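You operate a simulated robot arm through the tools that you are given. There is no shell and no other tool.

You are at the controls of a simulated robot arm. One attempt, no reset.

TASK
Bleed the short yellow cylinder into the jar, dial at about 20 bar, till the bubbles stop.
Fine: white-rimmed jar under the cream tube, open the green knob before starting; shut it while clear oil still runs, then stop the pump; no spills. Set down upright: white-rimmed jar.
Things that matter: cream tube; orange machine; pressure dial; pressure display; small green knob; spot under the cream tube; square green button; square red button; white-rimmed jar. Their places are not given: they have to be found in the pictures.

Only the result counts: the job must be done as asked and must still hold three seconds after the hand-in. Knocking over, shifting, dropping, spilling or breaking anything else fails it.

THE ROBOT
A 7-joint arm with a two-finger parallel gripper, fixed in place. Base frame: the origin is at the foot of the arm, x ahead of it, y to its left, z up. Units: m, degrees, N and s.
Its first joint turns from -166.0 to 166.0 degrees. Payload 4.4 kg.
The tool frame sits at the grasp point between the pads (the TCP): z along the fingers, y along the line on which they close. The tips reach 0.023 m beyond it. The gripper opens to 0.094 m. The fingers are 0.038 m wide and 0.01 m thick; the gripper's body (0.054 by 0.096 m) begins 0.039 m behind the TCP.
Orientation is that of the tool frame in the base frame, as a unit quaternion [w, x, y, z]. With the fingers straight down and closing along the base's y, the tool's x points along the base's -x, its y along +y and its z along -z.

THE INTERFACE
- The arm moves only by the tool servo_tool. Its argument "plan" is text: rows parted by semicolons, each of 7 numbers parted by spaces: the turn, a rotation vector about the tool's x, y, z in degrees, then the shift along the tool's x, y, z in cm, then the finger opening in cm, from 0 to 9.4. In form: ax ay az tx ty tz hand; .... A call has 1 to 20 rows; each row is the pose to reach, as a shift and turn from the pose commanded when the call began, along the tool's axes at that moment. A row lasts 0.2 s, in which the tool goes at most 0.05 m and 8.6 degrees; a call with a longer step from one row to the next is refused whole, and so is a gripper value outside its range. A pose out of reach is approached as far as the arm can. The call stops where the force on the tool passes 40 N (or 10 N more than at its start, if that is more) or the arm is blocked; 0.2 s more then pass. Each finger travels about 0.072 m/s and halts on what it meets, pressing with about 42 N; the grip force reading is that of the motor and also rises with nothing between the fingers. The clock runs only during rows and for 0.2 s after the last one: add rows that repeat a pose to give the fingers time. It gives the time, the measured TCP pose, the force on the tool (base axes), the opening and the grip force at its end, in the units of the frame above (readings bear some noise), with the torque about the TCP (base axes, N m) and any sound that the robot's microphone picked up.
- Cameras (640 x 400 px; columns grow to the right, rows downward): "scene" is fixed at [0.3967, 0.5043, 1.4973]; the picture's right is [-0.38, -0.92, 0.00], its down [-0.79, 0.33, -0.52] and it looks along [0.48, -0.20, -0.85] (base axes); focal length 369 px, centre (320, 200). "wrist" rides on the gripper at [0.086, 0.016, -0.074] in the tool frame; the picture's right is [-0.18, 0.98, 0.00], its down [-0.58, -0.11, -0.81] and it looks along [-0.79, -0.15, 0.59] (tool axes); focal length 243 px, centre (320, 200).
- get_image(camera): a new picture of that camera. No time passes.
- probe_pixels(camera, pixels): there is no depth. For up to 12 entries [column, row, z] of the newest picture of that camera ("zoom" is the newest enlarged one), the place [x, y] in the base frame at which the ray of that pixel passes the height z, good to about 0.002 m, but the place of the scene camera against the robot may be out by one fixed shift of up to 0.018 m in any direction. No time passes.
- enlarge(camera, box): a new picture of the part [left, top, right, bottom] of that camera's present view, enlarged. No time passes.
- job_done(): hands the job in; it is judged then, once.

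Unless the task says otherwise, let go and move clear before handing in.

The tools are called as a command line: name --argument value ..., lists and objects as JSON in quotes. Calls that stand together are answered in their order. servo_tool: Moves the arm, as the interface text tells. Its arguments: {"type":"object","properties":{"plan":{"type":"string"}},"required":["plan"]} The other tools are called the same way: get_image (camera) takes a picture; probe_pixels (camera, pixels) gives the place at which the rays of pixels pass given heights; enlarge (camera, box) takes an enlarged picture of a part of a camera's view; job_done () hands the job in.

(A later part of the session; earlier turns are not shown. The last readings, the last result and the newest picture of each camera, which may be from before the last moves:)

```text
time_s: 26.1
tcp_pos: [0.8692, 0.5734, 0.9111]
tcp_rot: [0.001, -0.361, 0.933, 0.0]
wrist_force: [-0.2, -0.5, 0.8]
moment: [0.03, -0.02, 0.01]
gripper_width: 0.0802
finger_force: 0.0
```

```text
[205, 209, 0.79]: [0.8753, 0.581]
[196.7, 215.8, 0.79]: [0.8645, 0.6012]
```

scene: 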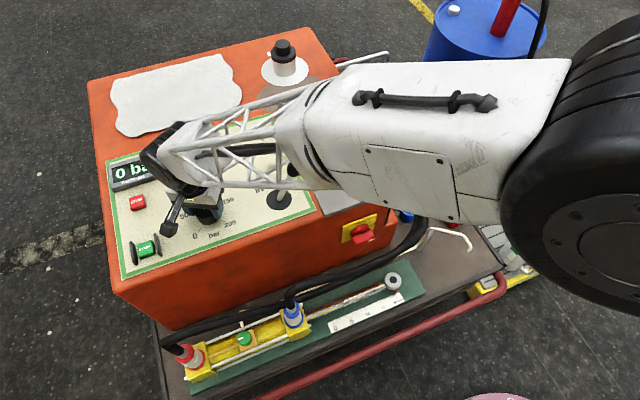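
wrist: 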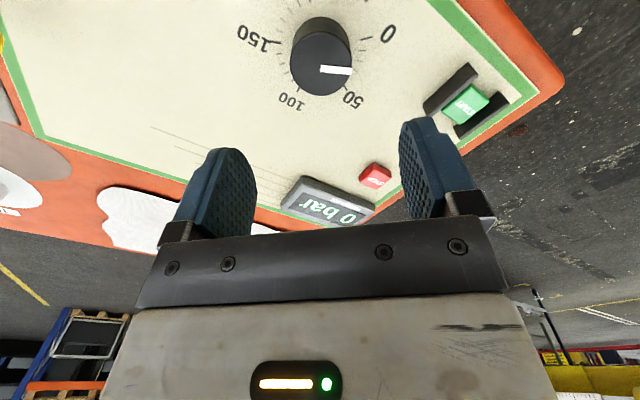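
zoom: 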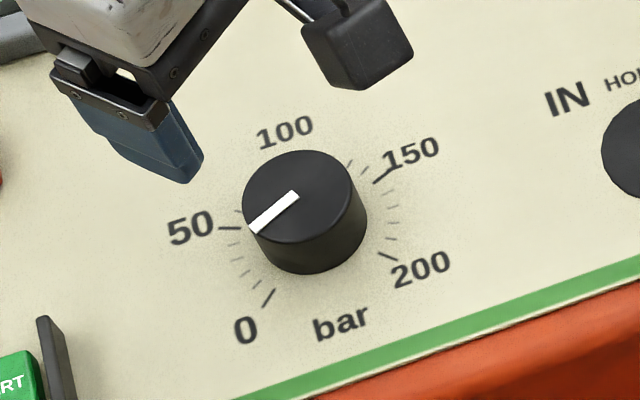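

The probe noise leaves the pointer uncertain at about 114–118°, i.e. near 14–16 bar. I'll take a strongly enlarged scene view for a sharper reading.

enlarge --camera "scene" --box '[180, 190, 236, 225]'

enlarge --camera "scene" --box '[180, 205, 236, 240]'

```text
11.43 times, centred on (208, 208) of scene
```

zoom: 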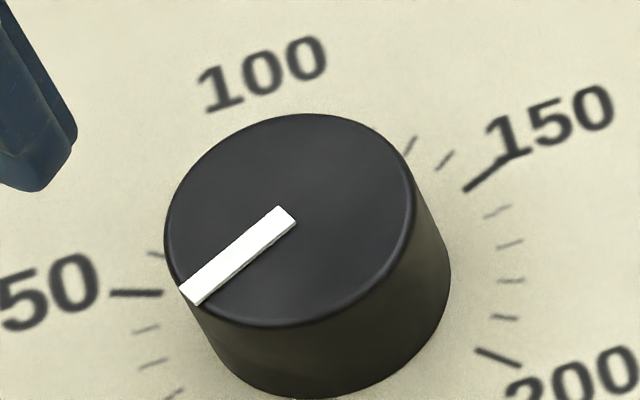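

```text
11.43 times, centred on (208, 222) of scene
```

zoom: 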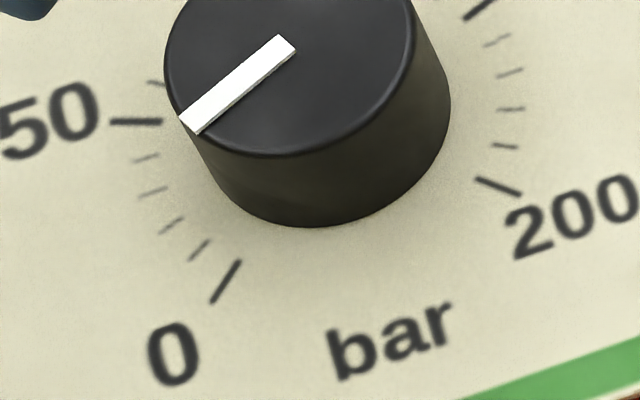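

The enlarged view is clear: comparing the pointer slope (0.838) with the tick diameters (10 at 0.996, 20 at 0.658) gives about 14 bar. I need about 8° more clockwise, so I'll descend and grip on the same centre.

servo_tool --plan "0 0 0 0 0.03 4 8; 0 0 0 0 0.03 8 8; 0 0 0 0 0.03 10.4 8; 0 0 0 0 0.03 11.1 8; 0 0 0 0 0.03 11.1 7; 0 0 0 0 0.03 11.1 5.5; 0 0 0 0 0.03 11.1 4; 0 0 0 0 0.03 11.1 4; 0 0 0 0 0.03 11.1 4"

enlarge --camera "wrist" --box '[210, 60, 430, 230]'

```text
time_s: 28.1
tcp_pos: [0.8708, 0.5764, 0.7976]
tcp_rot: [0.001, -0.361, 0.933, 0.0]
wrist_force: [-8.9, 10.8, -2.0]
moment: [0.27, 0.22, 0.0]
gripper_width: 0.0468
finger_force: 45.4
```

```text
2.35 times, centred on (320, 145) of wrist
```

zoom: 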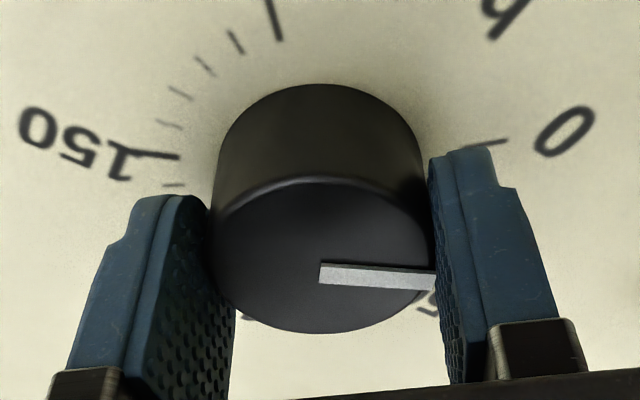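

Good grip at 0.047 m and 45 N. I'll turn +8°, then release and rise.

servo_tool --plan "0 0 3 0 0.03 0 4; 0 0 6 0 0.03 0 4; 0 0 8 0 0.03 0 4; 0 0 8 0 0.03 0 4"

servo_tool --plan "0 0 0 0 0 0 5.5; 0 0 0 0 0 0 8; 0 0 0 0 0 0 8; 0 0 0 0 0 -3 8; 0 0 0 0 0 -7 8; 0 0 0 0 0 -11 8; 0 0 0 0 0 -11 8"

enlarge --camera "scene" --box '[180, 195, 236, 230]'

enlarge --camera "scene" --box '[180, 210, 236, 245]'

```text
time_s: 29.1
tcp_pos: [0.869, 0.5744, 0.7983]
tcp_rot: [0.001, -0.295, 0.955, 0.001]
wrist_force: [-3.7, -8.5, -0.9]
moment: [-0.04, -0.19, -0.01]
gripper_width: 0.047
finger_force: 45.4
```

```text
time_s: 30.8
tcp_pos: [0.8714, 0.5768, 0.9092]
tcp_rot: [0.001, -0.295, 0.955, 0.0]
wrist_force: [0.4, -0.6, 0.6]
moment: [-0.01, 0.03, -0.02]
gripper_width: 0.0799
finger_force: 0.0
```

```text
11.43 times, centred on (208, 212) of scene
```

zoom: 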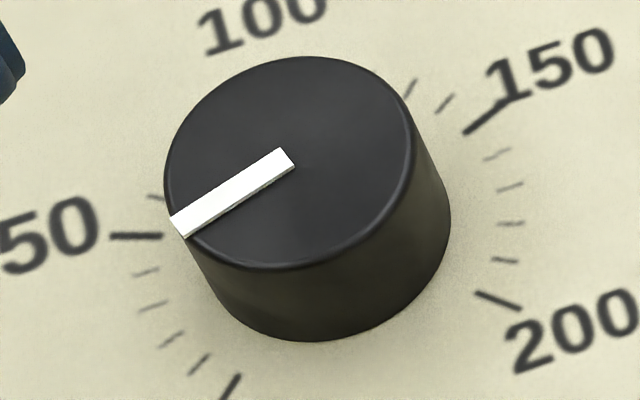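

```text
11.43 times, centred on (208, 228) of scene
```

zoom: 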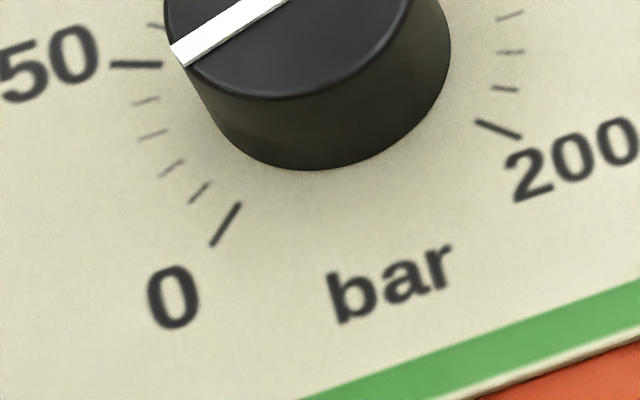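

The pointer slope is now 0.656, matching the 20-bar tick (0.65), so the dial reads about 20 bar. Next is the jar: I'll raise, square the hand, and move over toward the tube end.

servo_tool --plan "0 0 7 0 0 -3 9.4; 0 0 14 0 0 -6 9.4; 0 0 21 0 0 -9 9.4; 0 0 28 0 0 -12 9.4; 0 0 34.4 0 0 -14 9.4; 0 0 34.4 0 0 -14 9.4"

servo_tool --plan "0 0 0 2.5 -4 0 9.4; 0 0 0 5 -8 0 9.4; 0 0 0 7.5 -12 0 9.4; 0 0 0 10 -16 0 9.4; 0 0 0 12.5 -20 0 9.4; 0 0 0 15 -24 0 9.4; 0 0 0 17.5 -28 0 9.4; 0 0 0 20 -32 0 9.4; 0 0 0 22.5 -36 0 9.4; 0 0 0 25 -40 0 9.4; 0 0 0 27.5 -44 0 9.4; 0 0 0 30 -48 0 9.4; 0 0 0 32.5 -52 0 9.4; 0 0 0 35 -56 0 9.4; 0 0 0 36 -60 0 9.4; 0 0 0 36 -60 0 9.4; 0 0 0 36 -60 0 9.4"

get_image --camera "wrist"

get_image --camera "scene"

```text
time_s: 32.1
tcp_pos: [0.8707, 0.5753, 1.0484]
tcp_rot: [0.0, 0.002, 1.0, -0.001]
wrist_force: [-0.6, 0.5, -0.4]
moment: [-0.01, -0.01, 0.03]
gripper_width: 0.0941
finger_force: 0.0
```

```text
time_s: 35.8
tcp_pos: [0.5098, -0.0235, 1.051]
tcp_rot: [0.001, 0.001, 1.0, 0.001]
wrist_force: [0.6, -0.2, 0.1]
moment: [0.02, 0.01, -0.03]
gripper_width: 0.0941
finger_force: 0.0
```

```text
taken
```

wrist: 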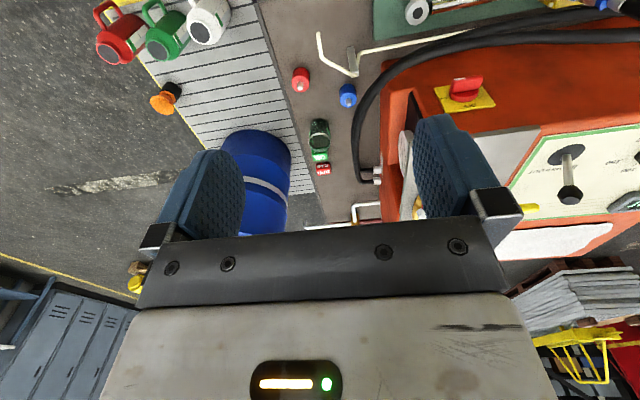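

```text
taken
```

scene: 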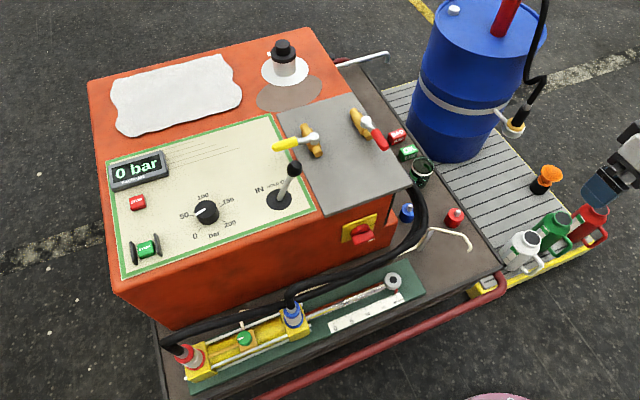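

Dial is visibly at about 20 in the scene. The wrist view shows the tube tip near (318,35) and the jar near (318,133), so I'll enlarge both.

enlarge --camera "wrist" --box '[290, 20, 370, 70]'

enlarge --camera "wrist" --box '[270, 90, 390, 190]'

enlarge --camera "scene" --box '[380, 120, 500, 260]'

enlarge --camera "scene" --box '[400, 210, 490, 270]'

```text
8.00 times, centred on (330, 45) of wrist
```

zoom: 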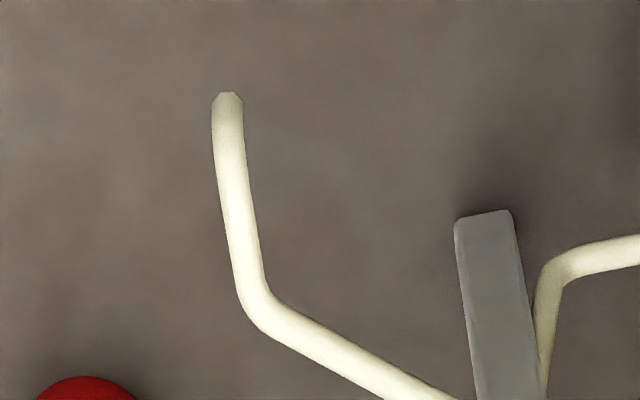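

```text
4.00 times, centred on (330, 140) of wrist
```

zoom: 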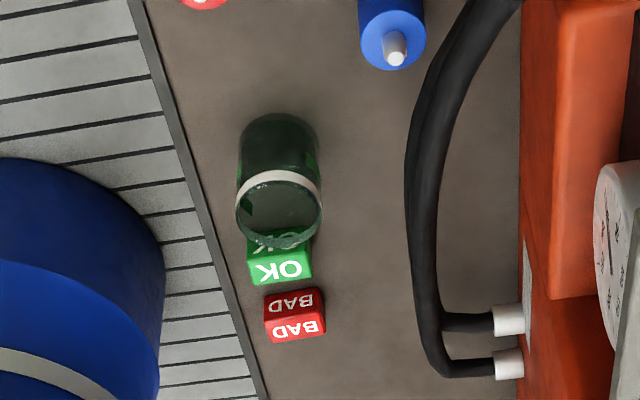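

```text
2.86 times, centred on (440, 190) of scene
```

zoom: 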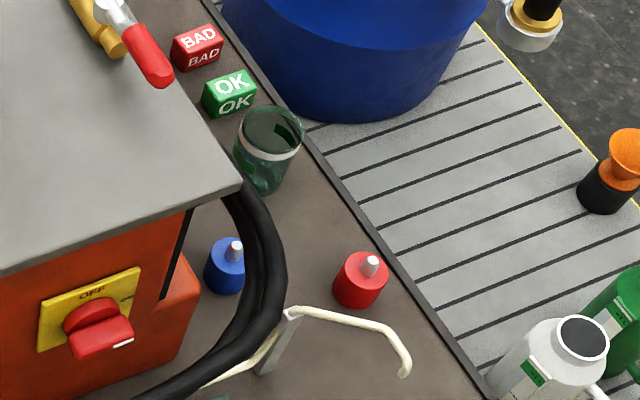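

```text
6.67 times, centred on (445, 240) of scene
```

zoom: 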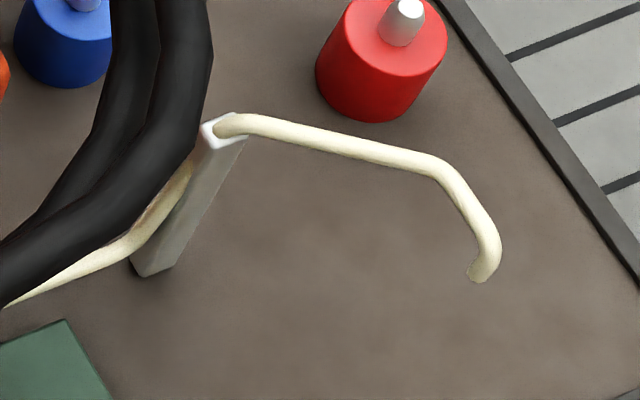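

Rough positions: tube tip near (0.62, −0.05, 0.54), jar rim near (0.95, −0.105, 0.49), table near z≈0.40. I'll come lower and closer for accurate views of the jar and its neighbours.

servo_tool --plan "0 0 0 -2 -1.1 3.6 9.4; 0 0 0 -4 -2.2 7.2 9.4; 0 0 0 -6 -3.3 10.8 9.4; 0 0 0 -8 -4.4 14.4 9.4; 0 0 0 -10 -5.5 18 9.4; 0 0 0 -12 -6.6 21.6 9.4; 0 0 0 -14 -7.6 25 9.4; 0 0 0 -14 -7.6 25 9.4; 0 0 0 -14 -7.6 25 9.4"

get_image --camera "wrist"

enlarge --camera "wrist" --box '[240, 60, 400, 160]'

```text
time_s: 37.8
tcp_pos: [0.6471, -0.1006, 0.8001]
tcp_rot: [0.0, 0.001, 1.0, 0.001]
wrist_force: [-0.2, -0.7, -0.4]
moment: [-0.01, 0.0, -0.01]
gripper_width: 0.0939
finger_force: 0.0
```

```text
taken
```

wrist: 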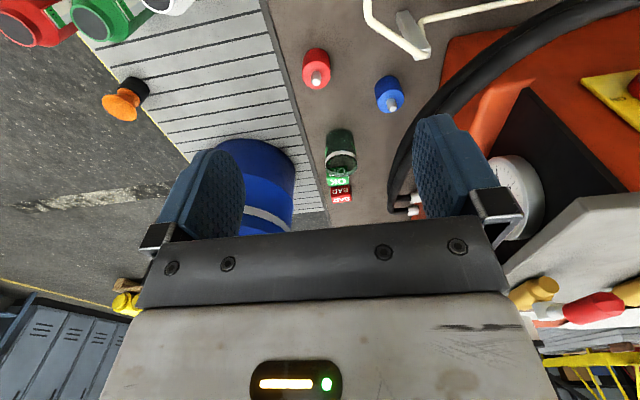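

```text
4.00 times, centred on (320, 110) of wrist
```

zoom: 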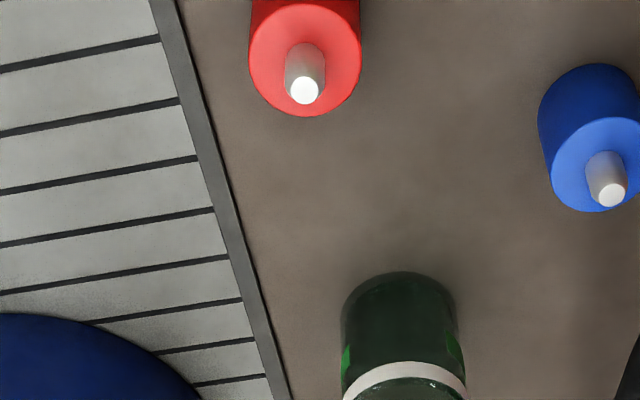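

I'll enlarge the jar area centred on (340,155).

enlarge --camera "wrist" --box '[290, 115, 410, 225]'

enlarge --camera "wrist" --box '[340, 0, 500, 100]'

```text
3.64 times, centred on (350, 170) of wrist
```

zoom: 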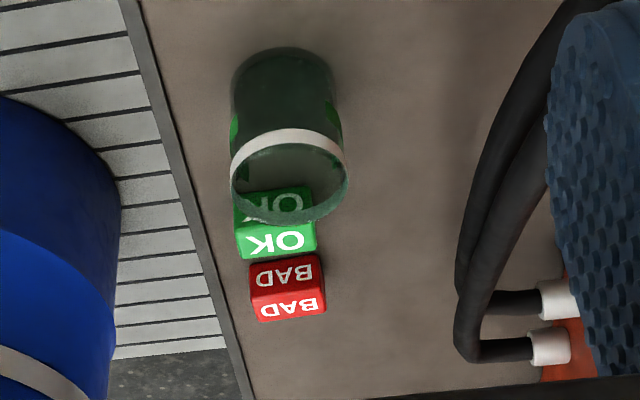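

```text
4.00 times, centred on (420, 50) of wrist
```

zoom: 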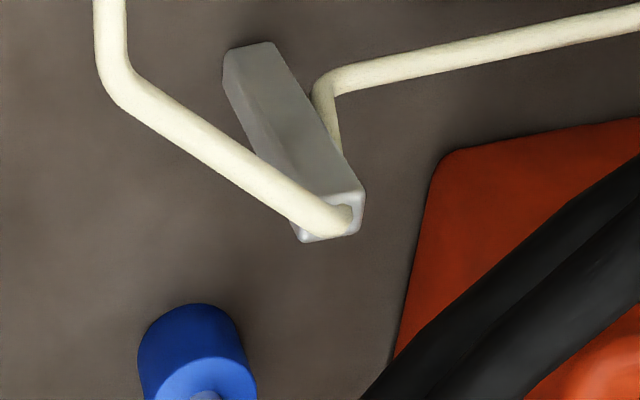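

From here: table z≈0.395, jar centre ≈(0.955, −0.107), rim z≈0.49 and diameter ≈7.1 cm. A top grasp would put the palm where the tube tip goes, so I plan a grasp tilted about 40° forward. First I'll back off for an exact tube tip position.

servo_tool --plan "0 0 0 3.5 0 0 9.4; 0 0 0 7 0 0 9.4; 0 0 0 10.5 0 0 9.4; 0 0 0 14.7 0 0 9.4; 0 0 0 14.7 0 0 9.4; 0 0 0 14.7 0 0 9.4"

get_image --camera "wrist"

enlarge --camera "wrist" --box '[290, 60, 410, 135]'

```text
time_s: 39.1
tcp_pos: [0.499, -0.1018, 0.797]
tcp_rot: [0.001, 0.002, 1.0, 0.0]
wrist_force: [0.1, 0.7, 0.0]
moment: [-0.04, 0.0, 0.0]
gripper_width: 0.0938
finger_force: 0.0
```

```text
taken
```

wrist: 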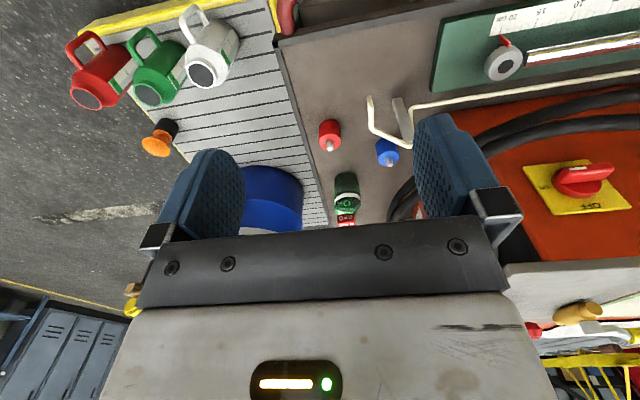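

```text
5.33 times, centred on (350, 98) of wrist
```

zoom: 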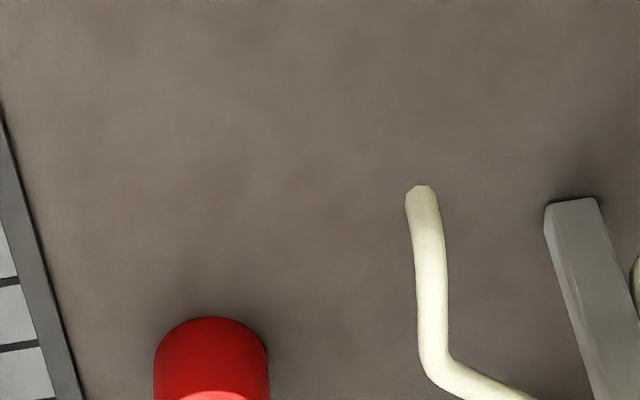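

The tip now triangulates to about (0.627, −0.049, 0.52). One more, lower view will fix its height.

servo_tool --plan "0 0 0 2 0.5 4 9.4; 0 0 0 4 1 8 9.4; 0 0 0 6 1.5 12 9.4; 0 0 0 8 2 15 9.4; 0 0 0 8 2 15 9.4; 0 0 0 8 2 15 9.4"

get_image --camera "wrist"

enlarge --camera "wrist" --box '[260, 120, 420, 235]'

get_image --camera "scene"

```text
time_s: 40.5
tcp_pos: [0.4191, -0.0776, 0.6468]
tcp_rot: [0.001, 0.0, 1.0, 0.0]
wrist_force: [0.5, 0.0, 0.0]
moment: [-0.02, 0.0, 0.0]
gripper_width: 0.094
finger_force: 0.0
```

```text
taken
```

wrist: 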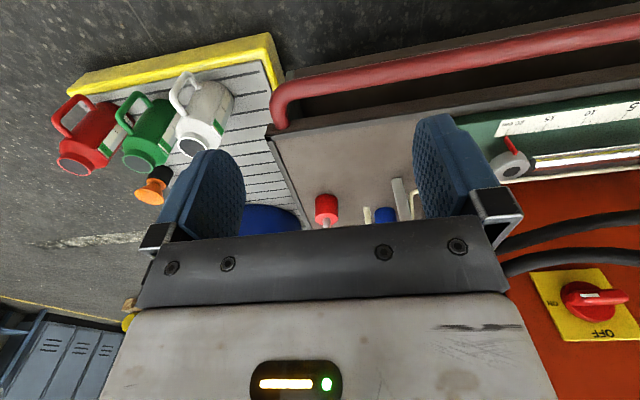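

```text
3.48 times, centred on (340, 178) of wrist
```

zoom: 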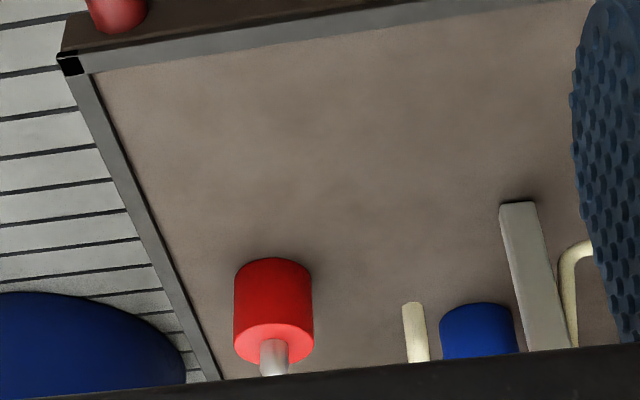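

```text
taken
```

scene: 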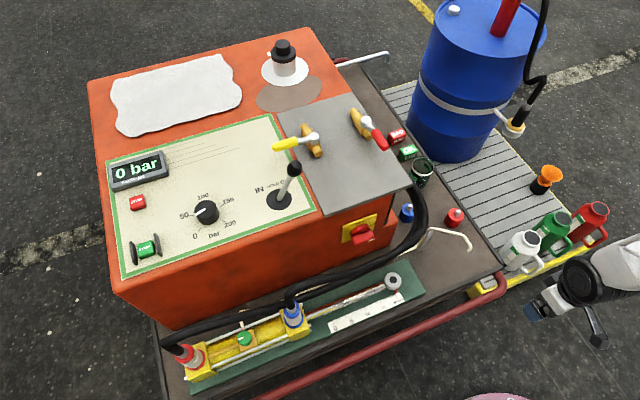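

The tube tip fits all three views: (0.628, −0.0485, 0.524), pointing down. The table's near edge is at x≈0.588. Next I'll go over to get a closer view of the jar, staying high over the tube.

servo_tool --plan "0 0 0 0 0 -4 9.4; 0 0 0 0 -0.5 -8 9.4; 0 0 0 -3 -1 -11 9.4; 0 0 0 -7 -1.5 -12 9.4; 0 0 0 -11 -2 -12 9.4; 0 0 0 -15 -2.5 -12 9.4; 0 0 0 -19 -3 -11 9.4; 0 0 0 -23 -3 -10 9.4; 0 0 0 -27 -3 -9 9.4; 0 0 0 -31 -3 -8 9.4; 0 0 0 -35 -3 -7 9.4; 0 0 0 -36 -3 -5 9.4; 0 0 0 -36 -3 -5 9.4; 0 0 0 -36 -3 -5 9.4"

get_image --camera "wrist"

enlarge --camera "wrist" --box '[240, 60, 400, 170]'

get_image --camera "scene"

```text
time_s: 43.5
tcp_pos: [0.7806, -0.1081, 0.6994]
tcp_rot: [0.0, 0.001, 1.0, 0.002]
wrist_force: [0.0, 0.3, -0.3]
moment: [0.0, 0.0, 0.0]
gripper_width: 0.0941
finger_force: 0.1
```

```text
taken
```

wrist: 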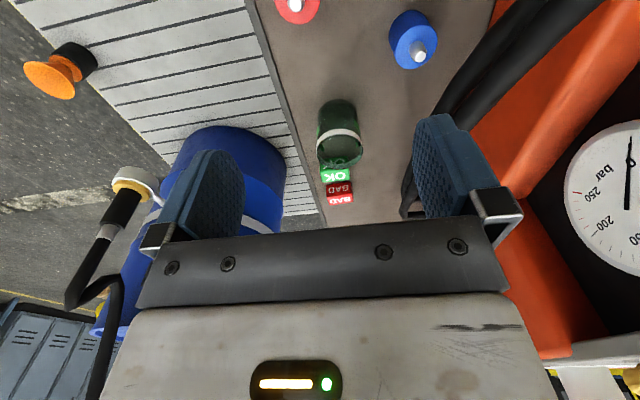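

```text
3.64 times, centred on (320, 115) of wrist
```

zoom: 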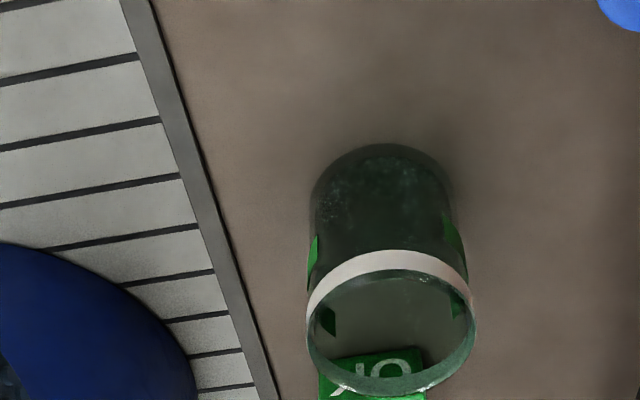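

```text
taken
```

scene: 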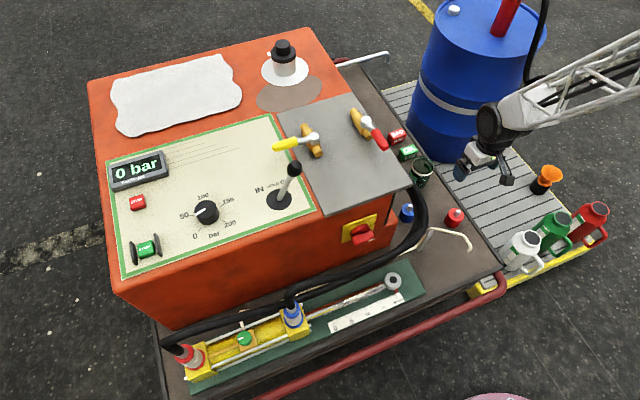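

Jar refined: centre (0.957, −0.109), rim z≈0.49, table z≈0.397. I'll tilt the hand 50° forward and come to a pre-grasp point above it at (0.947, −0.109, 0.60).

servo_tool --plan "0 -7 0 -2.4 -0.1 1.4 9.4; 0 -14 0 -4.8 -0.1 2.8 9.4; 0 -21 0 -7.2 -0.1 4.2 9.4; 0 -28 0 -9.6 -0.1 5.6 9.4; 0 -35 0 -12 -0.1 7 9.4; 0 -42 0 -14.4 -0.1 8.5 9.4; 0 -50 0 -16.6 -0.1 10 9.4; 0 -50 0 -16.6 -0.1 10 9.4; 0 -50 0 -16.6 -0.1 10 9.4"

get_image --camera "wrist"

get_image --camera "scene"

enlarge --camera "scene" --box '[380, 80, 540, 240]'

```text
time_s: 45.5
tcp_pos: [0.9462, -0.1095, 0.599]
tcp_rot: [0.423, -0.01, 0.906, -0.003]
wrist_force: [-0.7, -0.8, 0.4]
moment: [0.05, 0.02, 0.01]
gripper_width: 0.094
finger_force: 0.1
out of reach, approached as far as the arm can: row 6, 7
```

```text
taken
```

wrist: 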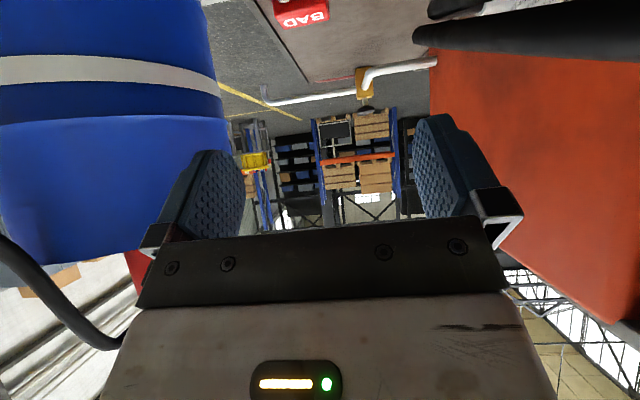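

```text
taken
```

scene: 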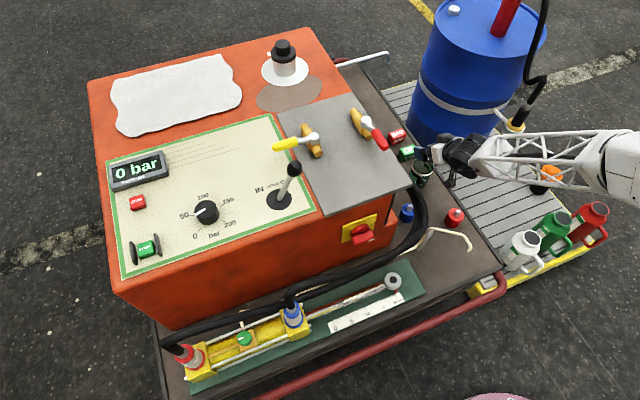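

```text
2.50 times, centred on (460, 160) of scene
```

zoom: 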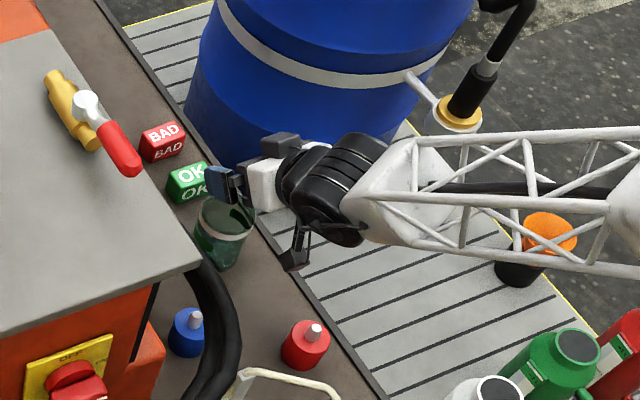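

The hand is tilted 50° at the pre-grasp, and the forearm is well above the low trolley items. I'll lower 7.5 cm vertically so the fingertips are just above the rim, then check alignment.

servo_tool --plan "0 0 0 1.9 0 1.6 9.4; 0 0 0 3.8 0 3.2 9.4; 0 0 0 5.75 0 4.8 9.4; 0 0 0 5.75 0 4.8 9.4; 0 0 0 5.75 0 4.8 9.4"

get_image --camera "wrist"

enlarge --camera "scene" --box '[380, 130, 480, 230]'

```text
time_s: 46.8
tcp_pos: [0.9497, -0.1118, 0.5241]
tcp_rot: [0.424, 0.0, 0.906, 0.001]
wrist_force: [0.0, -0.6, -0.4]
moment: [0.03, 0.01, -0.02]
gripper_width: 0.0941
finger_force: 0.2
```

```text
taken
```

wrist: 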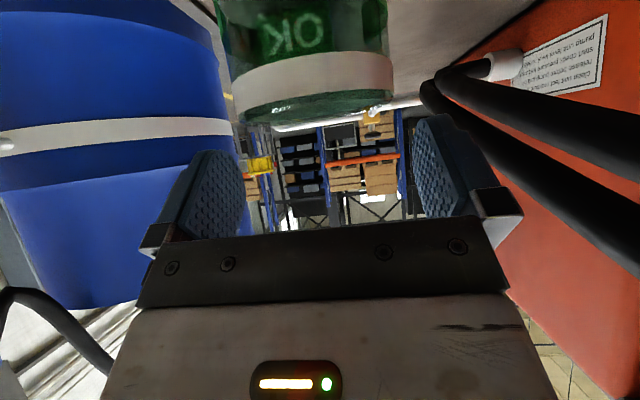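

```text
4.00 times, centred on (430, 180) of scene
```

zoom: 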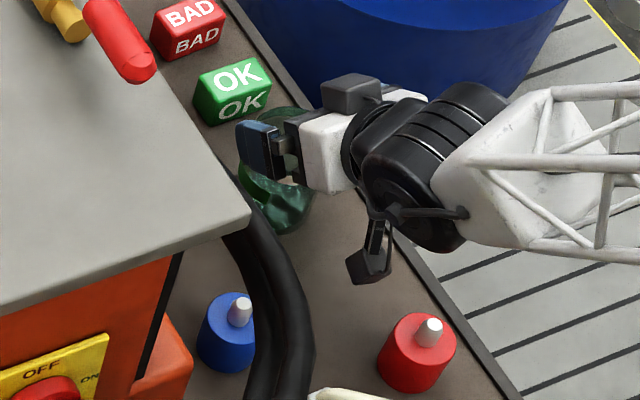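

The jar sits centred between the fingers in the wrist view (rim about 232–392), and the camera housing is clear of the red bottle. I'll lower another 5.3 cm and close.

servo_tool --plan "0 0 0 1.5 0.15 1 9.4; 0 0 0 3 0.15 2.1 9.4; 0 0 0 4.29 0.15 3.21 9.4; 0 0 0 4.29 0.15 3.21 9.4; 0 0 0 4.29 0.15 3.21 9.4"

get_image --camera "wrist"

enlarge --camera "scene" --box '[380, 130, 480, 230]'

```text
time_s: 48.0
tcp_pos: [0.947, -0.1114, 0.4696]
tcp_rot: [0.423, 0.0, 0.906, 0.0]
wrist_force: [0.0, 0.6, 0.9]
moment: [0.0, 0.0, -0.01]
gripper_width: 0.0939
finger_force: 0.0
```

```text
taken
```

wrist: 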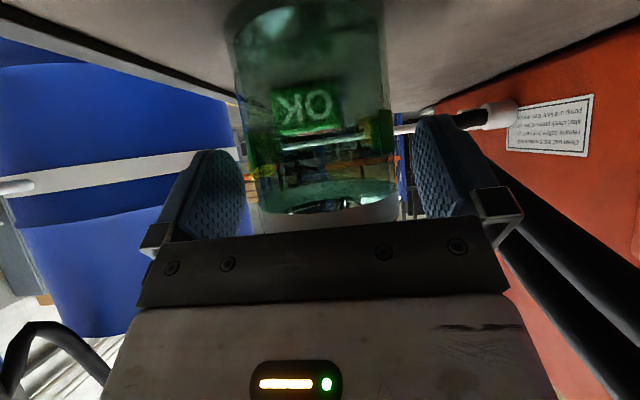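

```text
4.00 times, centred on (430, 180) of scene
```

zoom: 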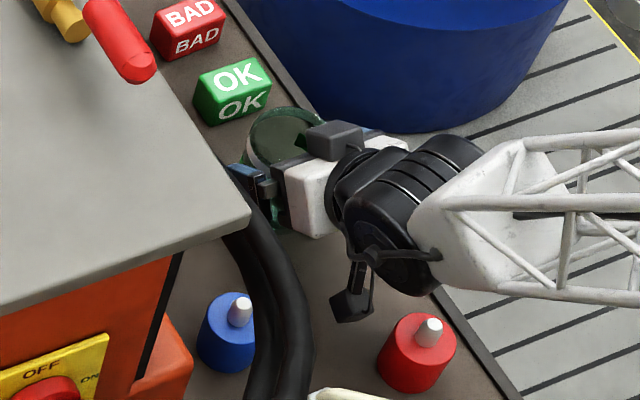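

Everything is clear. The jar is between the pads and the rim is below the palm, so I'll close on it.

servo_tool --plan "0 0 0 0 0 0 8; 0 0 0 0 0 0 7; 0 0 0 0 0 0 6; 0 0 0 0 0 0 6; 0 0 0 0 0 0 6"

get_image --camera "wrist"

```text
time_s: 49.1
tcp_pos: [0.9451, -0.1112, 0.4705]
tcp_rot: [0.424, 0.001, 0.906, 0.001]
wrist_force: [0.0, -0.7, 2.0]
moment: [-0.16, -0.02, -0.01]
gripper_width: 0.0712
finger_force: 41.9
```

```text
taken
```

wrist: 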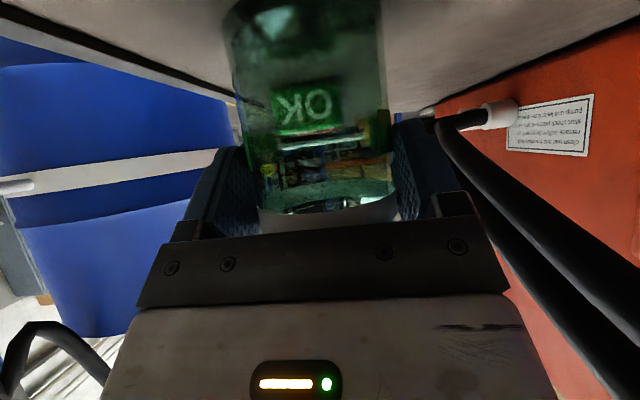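

Gripped at 0.071 m with 42 N. I'll lift straight up 15 cm.

servo_tool --plan "0 0 0 -0.77 0 -0.64 6; 0 0 0 -2.3 0 -1.93 6; 0 0 0 -4.6 0 -3.86 6; 0 0 0 -6.9 0 -5.8 6; 0 0 0 -9.2 0 -7.7 6; 0 0 0 -11.5 0 -9.65 6; 0 0 0 -13 0 -10.9 6; 0 0 0 -13 0 -10.9 6"

get_image --camera "wrist"

get_image --camera "scene"

```text
time_s: 51.0
tcp_pos: [0.9459, -0.1112, 0.639]
tcp_rot: [0.424, 0.0, 0.906, 0.0]
wrist_force: [0.0, -0.5, -1.6]
moment: [-0.01, 0.0, 0.02]
gripper_width: 0.0709
finger_force: 41.7
```

```text
taken
```

wrist: 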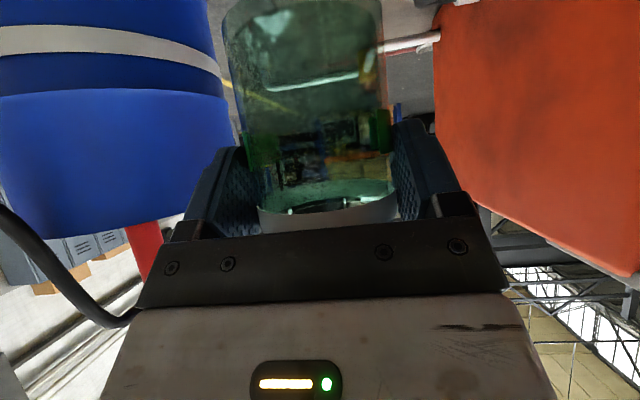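

```text
taken
```

scene: 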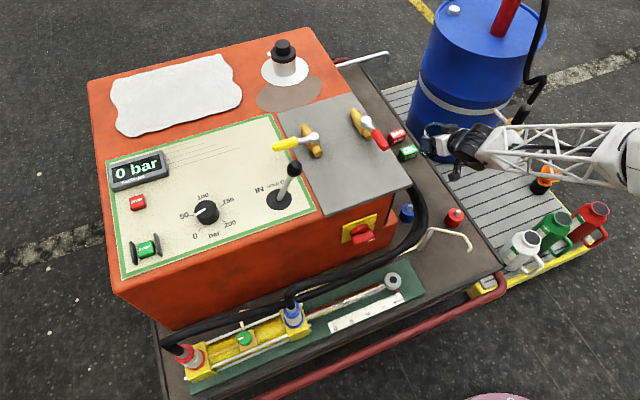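

Jar lifted cleanly and the OK/BAD blocks are undisturbed. I'll move back toward (0.62, −0.15) at this height, keeping right of the tube.

servo_tool --plan "0 0 0 1.5 -1.5 -3 6; 0 0 0 4 -3 -6 6; 0 0 0 6.5 -4 -9 6; 0 0 0 9 -4 -12 6; 0 0 0 11.5 -4 -15 6; 0 0 0 14 -4 -18 6; 0 0 0 16.5 -4 -21 6; 0 0 0 18.5 -4 -23.5 6; 0 0 0 20.2 -4 -25.6 6; 0 0 0 20.2 -4 -25.6 6; 0 0 0 20.2 -4 -25.6 6"

get_image --camera "scene"

get_image --camera "wrist"

```text
time_s: 53.4
tcp_pos: [0.6191, -0.15, 0.6474]
tcp_rot: [0.423, 0.001, 0.906, 0.001]
wrist_force: [-1.1, -0.6, -1.2]
moment: [-0.02, 0.05, -0.01]
gripper_width: 0.0712
finger_force: 42.4
```

```text
taken
```

scene: 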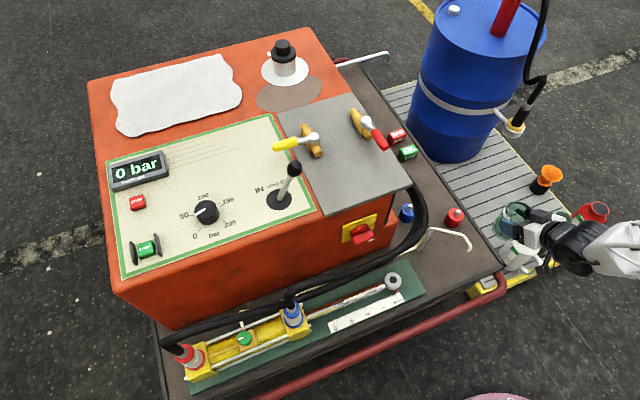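

```text
taken
```

wrist: 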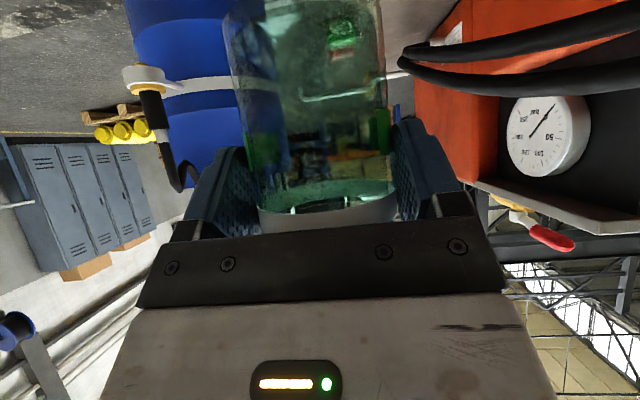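

Now I'll yaw the hand 45° about the vertical so that it comes in from the front-right and stays clear of the tube.

servo_tool --plan "-5.75 0 -4.82 0 0 0 6; -11.5 0 -9.64 0 0 0 6; -17.25 0 -14.46 0 0 0 6; -23 0 -19.28 0 0 0 6; -28.75 0 -24.1 0 0 0 6; -34.5 0 -28.9 0 0 0 6; -34.5 0 -28.9 0 0 0 6; -34.5 0 -28.9 0 0 0 6"

get_image --camera "scene"

get_image --camera "wrist"

```text
time_s: 55.1
tcp_pos: [0.6198, -0.15, 0.6495]
tcp_rot: [0.392, -0.347, 0.837, 0.162]
wrist_force: [0.3, -0.4, -1.9]
moment: [0.02, 0.05, -0.03]
gripper_width: 0.071
finger_force: 41.4
```

```text
taken
```

scene: 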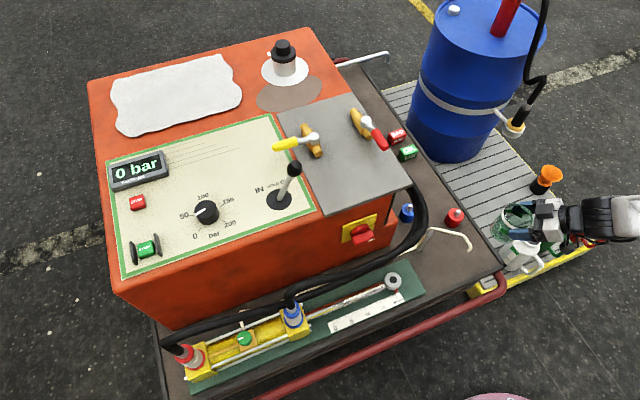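

```text
taken
```

wrist: 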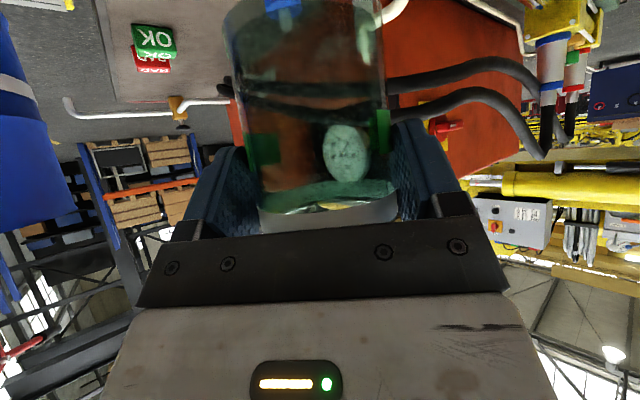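

The jar is held upright and yawed 45°. I'll lower it beside the tube at about (0.635, −0.132), to roughly 1 cm above the table.

servo_tool --plan "0 0 0 2.4 0.05 2.3 6; 0 0 0 4.8 0.1 4.7 6; 0 0 0 7.2 0.15 7 6; 0 0 0 9 0.2 8.8 6; 0 0 0 10.8 0.2 10.5 6; 0 0 0 12 0.2 11.7 6; 0 0 0 12 0.2 11.7 6; 0 0 0 12 0.2 11.7 6"

enlarge --camera "scene" --box '[420, 200, 560, 300]'

get_image --camera "wrist"

```text
time_s: 57.0
tcp_pos: [0.6259, -0.139, 0.4834]
tcp_rot: [0.392, -0.345, 0.837, 0.161]
wrist_force: [0.3, 1.1, -1.4]
moment: [0.01, -0.02, -0.02]
gripper_width: 0.071
finger_force: 42.0
```

```text
4.00 times, centred on (490, 250) of scene
```

zoom: 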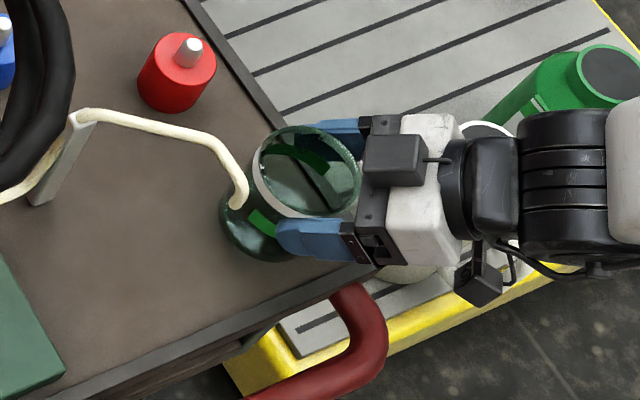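

```text
taken
```

wrist: 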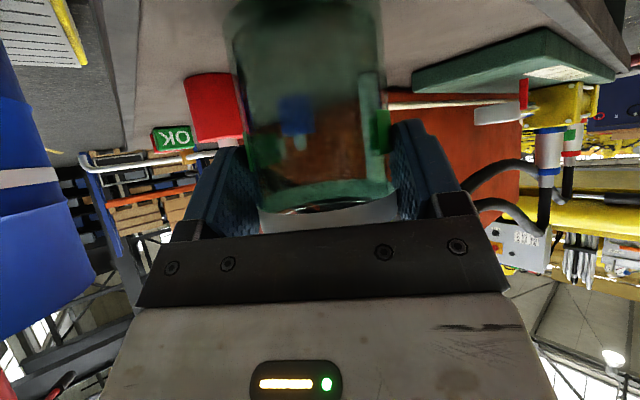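

The tube tip clears the jar's rim by about 2 cm in height. I'll slide +y by 7.3 cm to bring the jar under the tip.

servo_tool --plan "0 0 0 -0.56 0.85 0.67 6; 0 0 0 -1.12 1.7 1.34 6; 0 0 0 -1.68 2.55 2.0 6; 0 0 0 -2.24 3.4 2.67 6; 0 0 0 -2.8 4.24 3.34 6; 0 0 0 -3.36 5.09 4.01 6; 0 0 0 -3.36 5.09 4.01 6; 0 0 0 -3.36 5.09 4.01 6"

enlarge --camera "scene" --box '[420, 200, 540, 290]'

get_image --camera "wrist"

```text
time_s: 58.8
tcp_pos: [0.6283, -0.0687, 0.4808]
tcp_rot: [0.391, -0.346, 0.838, 0.162]
wrist_force: [-0.3, 1.5, -2.0]
moment: [0.01, 0.0, -0.01]
gripper_width: 0.071
finger_force: 41.8
```

```text
4.44 times, centred on (480, 245) of scene
```

zoom: 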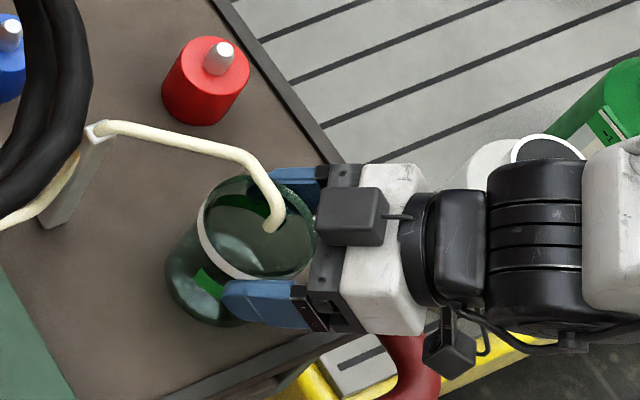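

```text
taken
```

wrist: 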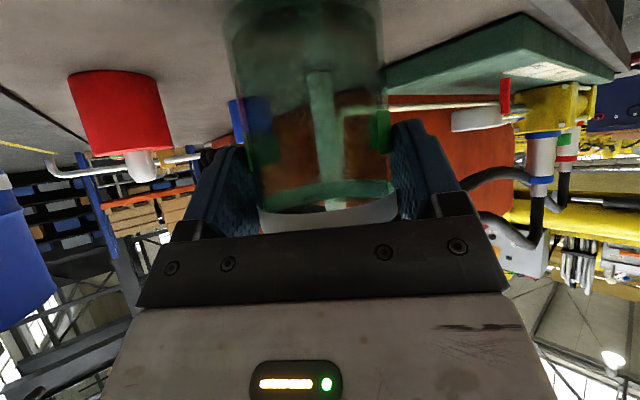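

In the scene zoom the tip, dropped vertically to rim level, lands at about (259,237), essentially the rim centre (257,235). I'll lower about 1 cm onto the table.

servo_tool --plan "0 0 0 0.4 0 0.33 6; 0 0 0 0.7 0 0.58 6; 0 0 0 0.78 0 0.65 6; 0 0 0 0.78 0 0.65 6"

```text
time_s: 59.8
tcp_pos: [0.6268, -0.068, 0.4723]
tcp_rot: [0.391, -0.345, 0.838, 0.161]
wrist_force: [1.3, 0.0, -1.3]
moment: [0.01, -0.01, 0.0]
gripper_width: 0.0711
finger_force: 41.8
```

No contact yet; the force still shows the jar's weight. I'll lower another 1.5 mm in small steps.

servo_tool --plan "0 0 0 0.06 0 0.05 6; 0 0 0 0.115 0 0.096 6; 0 0 0 0.115 0 0.096 6"

```text
time_s: 60.5
tcp_pos: [0.6277, -0.0668, 0.471]
tcp_rot: [0.391, -0.346, 0.837, 0.162]
wrist_force: [0.6, 0.7, -1.8]
moment: [0.05, 0.02, 0.01]
gripper_width: 0.071
finger_force: 41.9
```

servo_tool --plan "0 0 0 0.06 0 0.05 6; 0 0 0 0.115 0 0.096 6; 0 0 0 0.115 0 0.096 6"

```text
time_s: 61.4
tcp_pos: [0.6281, -0.0665, 0.4699]
tcp_rot: [0.392, -0.347, 0.837, 0.162]
wrist_force: [-6.5, 2.8, 32.4]
moment: [0.79, 0.24, 0.15]
gripper_width: 0.0712
finger_force: 42.0
```

Contact: 32 N upward, so the jar is on the table. I'll ease up half a millimetre and open the fingers.

servo_tool --plan "0 0 0 -0.04 0 -0.03 6; 0 0 0 -0.04 0 -0.03 7.5; 0 0 0 -0.04 0 -0.03 8.5; 0 0 0 -0.04 0 -0.03 9.4; 0 0 0 -0.04 0 -0.03 9.4; 0 0 0 -0.04 0 -0.03 9.4"

enlarge --camera "scene" --box '[420, 200, 540, 290]'

get_image --camera "wrist"

```text
time_s: 62.8
tcp_pos: [0.6268, -0.0665, 0.4692]
tcp_rot: [0.391, -0.346, 0.838, 0.161]
wrist_force: [-0.7, 0.9, -1.1]
moment: [0.0, 0.0, 0.03]
gripper_width: 0.0939
finger_force: 0.0
```

```text
4.44 times, centred on (480, 245) of scene
```

zoom: 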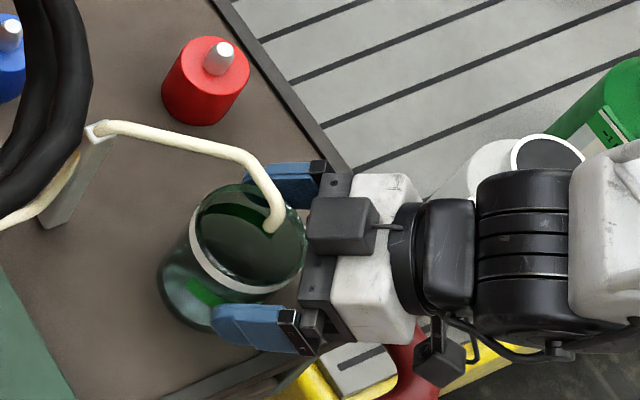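

```text
taken
```

wrist: 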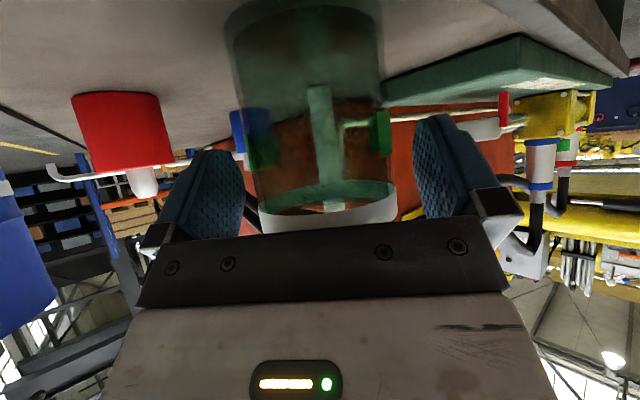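

The jar stands with the tip over its mouth. I'll back straight out along the finger axis, slowly at first.

servo_tool --plan "0 0 0 0 0 -1 9.4; 0 0 0 0 0 -2.5 9.4; 0 0 0 0 0 -5 9.4; 0 0 0 0 0 -8 9.4; 0 0 0 0 0 -12 9.4; 0 0 0 0 0 -16 9.4; 0 0 0 0 0 -20 9.4; 0 0 0 0 0 -20 9.4"

get_image --camera "scene"

enlarge --camera "scene" --box '[420, 210, 520, 285]'

get_image --camera "wrist"

```text
time_s: 64.5
tcp_pos: [0.5151, -0.1762, 0.5966]
tcp_rot: [0.392, -0.345, 0.838, 0.161]
wrist_force: [-0.3, -0.3, 0.7]
moment: [0.01, 0.03, -0.01]
gripper_width: 0.094
finger_force: 0.0
```

```text
taken
```

scene: 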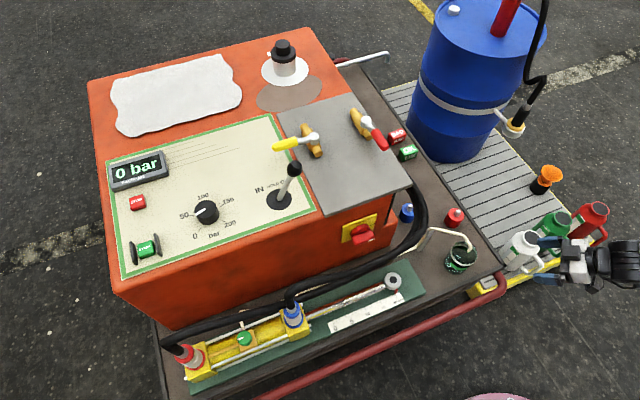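

```text
5.33 times, centred on (470, 248) of scene
```

zoom: 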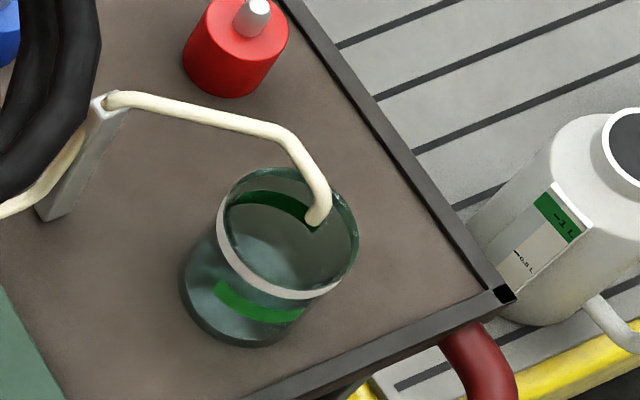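

```text
taken
```

wrist: 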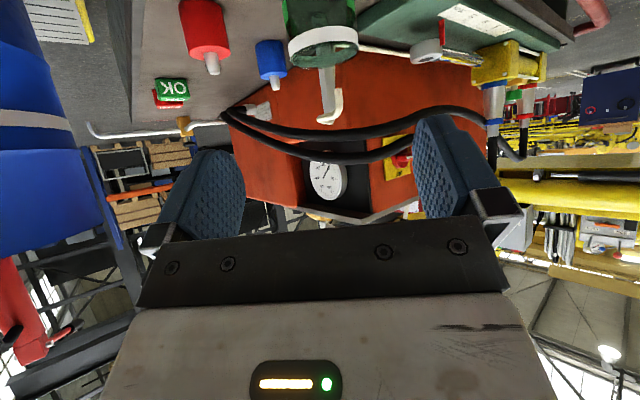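

The jar stands well under the tip (dropped tip about (297,248) against rim centre (288,235)). Next is the green knob: I'll raise, undo the yaw, then undo the tilt.

servo_tool --plan "5.75 0 4.82 -3 0 -2.5 9.4; 11.5 0 9.64 -6 0 -5 9.4; 17.25 0 14.46 -9 0 -7.5 9.4; 23 0 19.28 -12 0 -10 9.4; 28.75 0 24.1 -15 0 -12.5 9.4; 34.5 0 28.9 -18 0 -15 9.4; 34.5 0 28.9 -18 0 -15 9.4"

servo_tool --plan "0 8 0 0 0 0 9.4; 0 16 0 0 0 0 9.4; 0 24 0 0 0 0 9.4; 0 32 0 0 0 0 9.4; 0 40 0 0 0 0 9.4; 0 48 0 0 0 0 9.4; 0 50 0 0 0 0 9.4; 0 50 0 0 0 0 9.4"

```text
time_s: 66.2
tcp_pos: [0.5193, -0.1735, 0.8314]
tcp_rot: [0.424, 0.002, 0.906, 0.0]
wrist_force: [-0.4, 0.1, 0.6]
moment: [0.0, 0.02, 0.0]
gripper_width: 0.0938
finger_force: 0.1
```

```text
time_s: 68.2
tcp_pos: [0.5251, -0.1774, 0.8678]
tcp_rot: [0.033, 0.001, 0.999, -0.011]
wrist_force: [-0.6, 0.0, 0.7]
moment: [-0.01, -0.02, 0.02]
gripper_width: 0.0937
finger_force: 0.0
stopped in row 8: the arm was blocked; the commanded pose is now the measured one
```

The arm reported blocked near the end of untilting. I'll look before moving on.

get_image --camera "scene"

get_image --camera "wrist"

```text
taken
```

scene: 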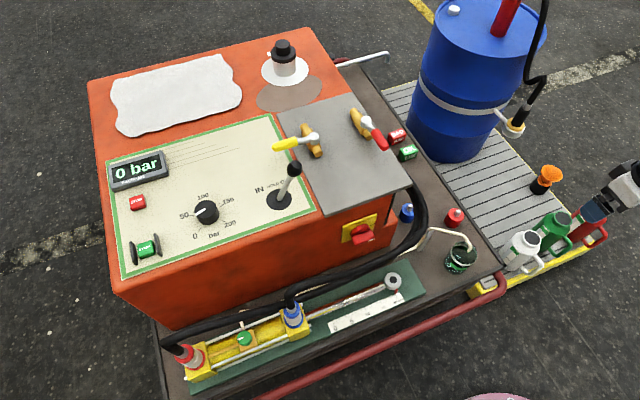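

```text
taken
```

wrist: 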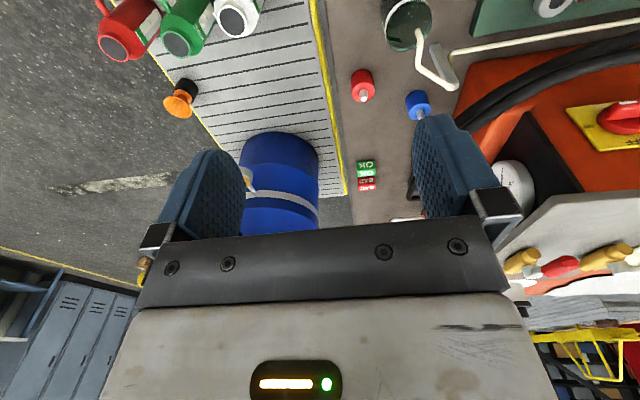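

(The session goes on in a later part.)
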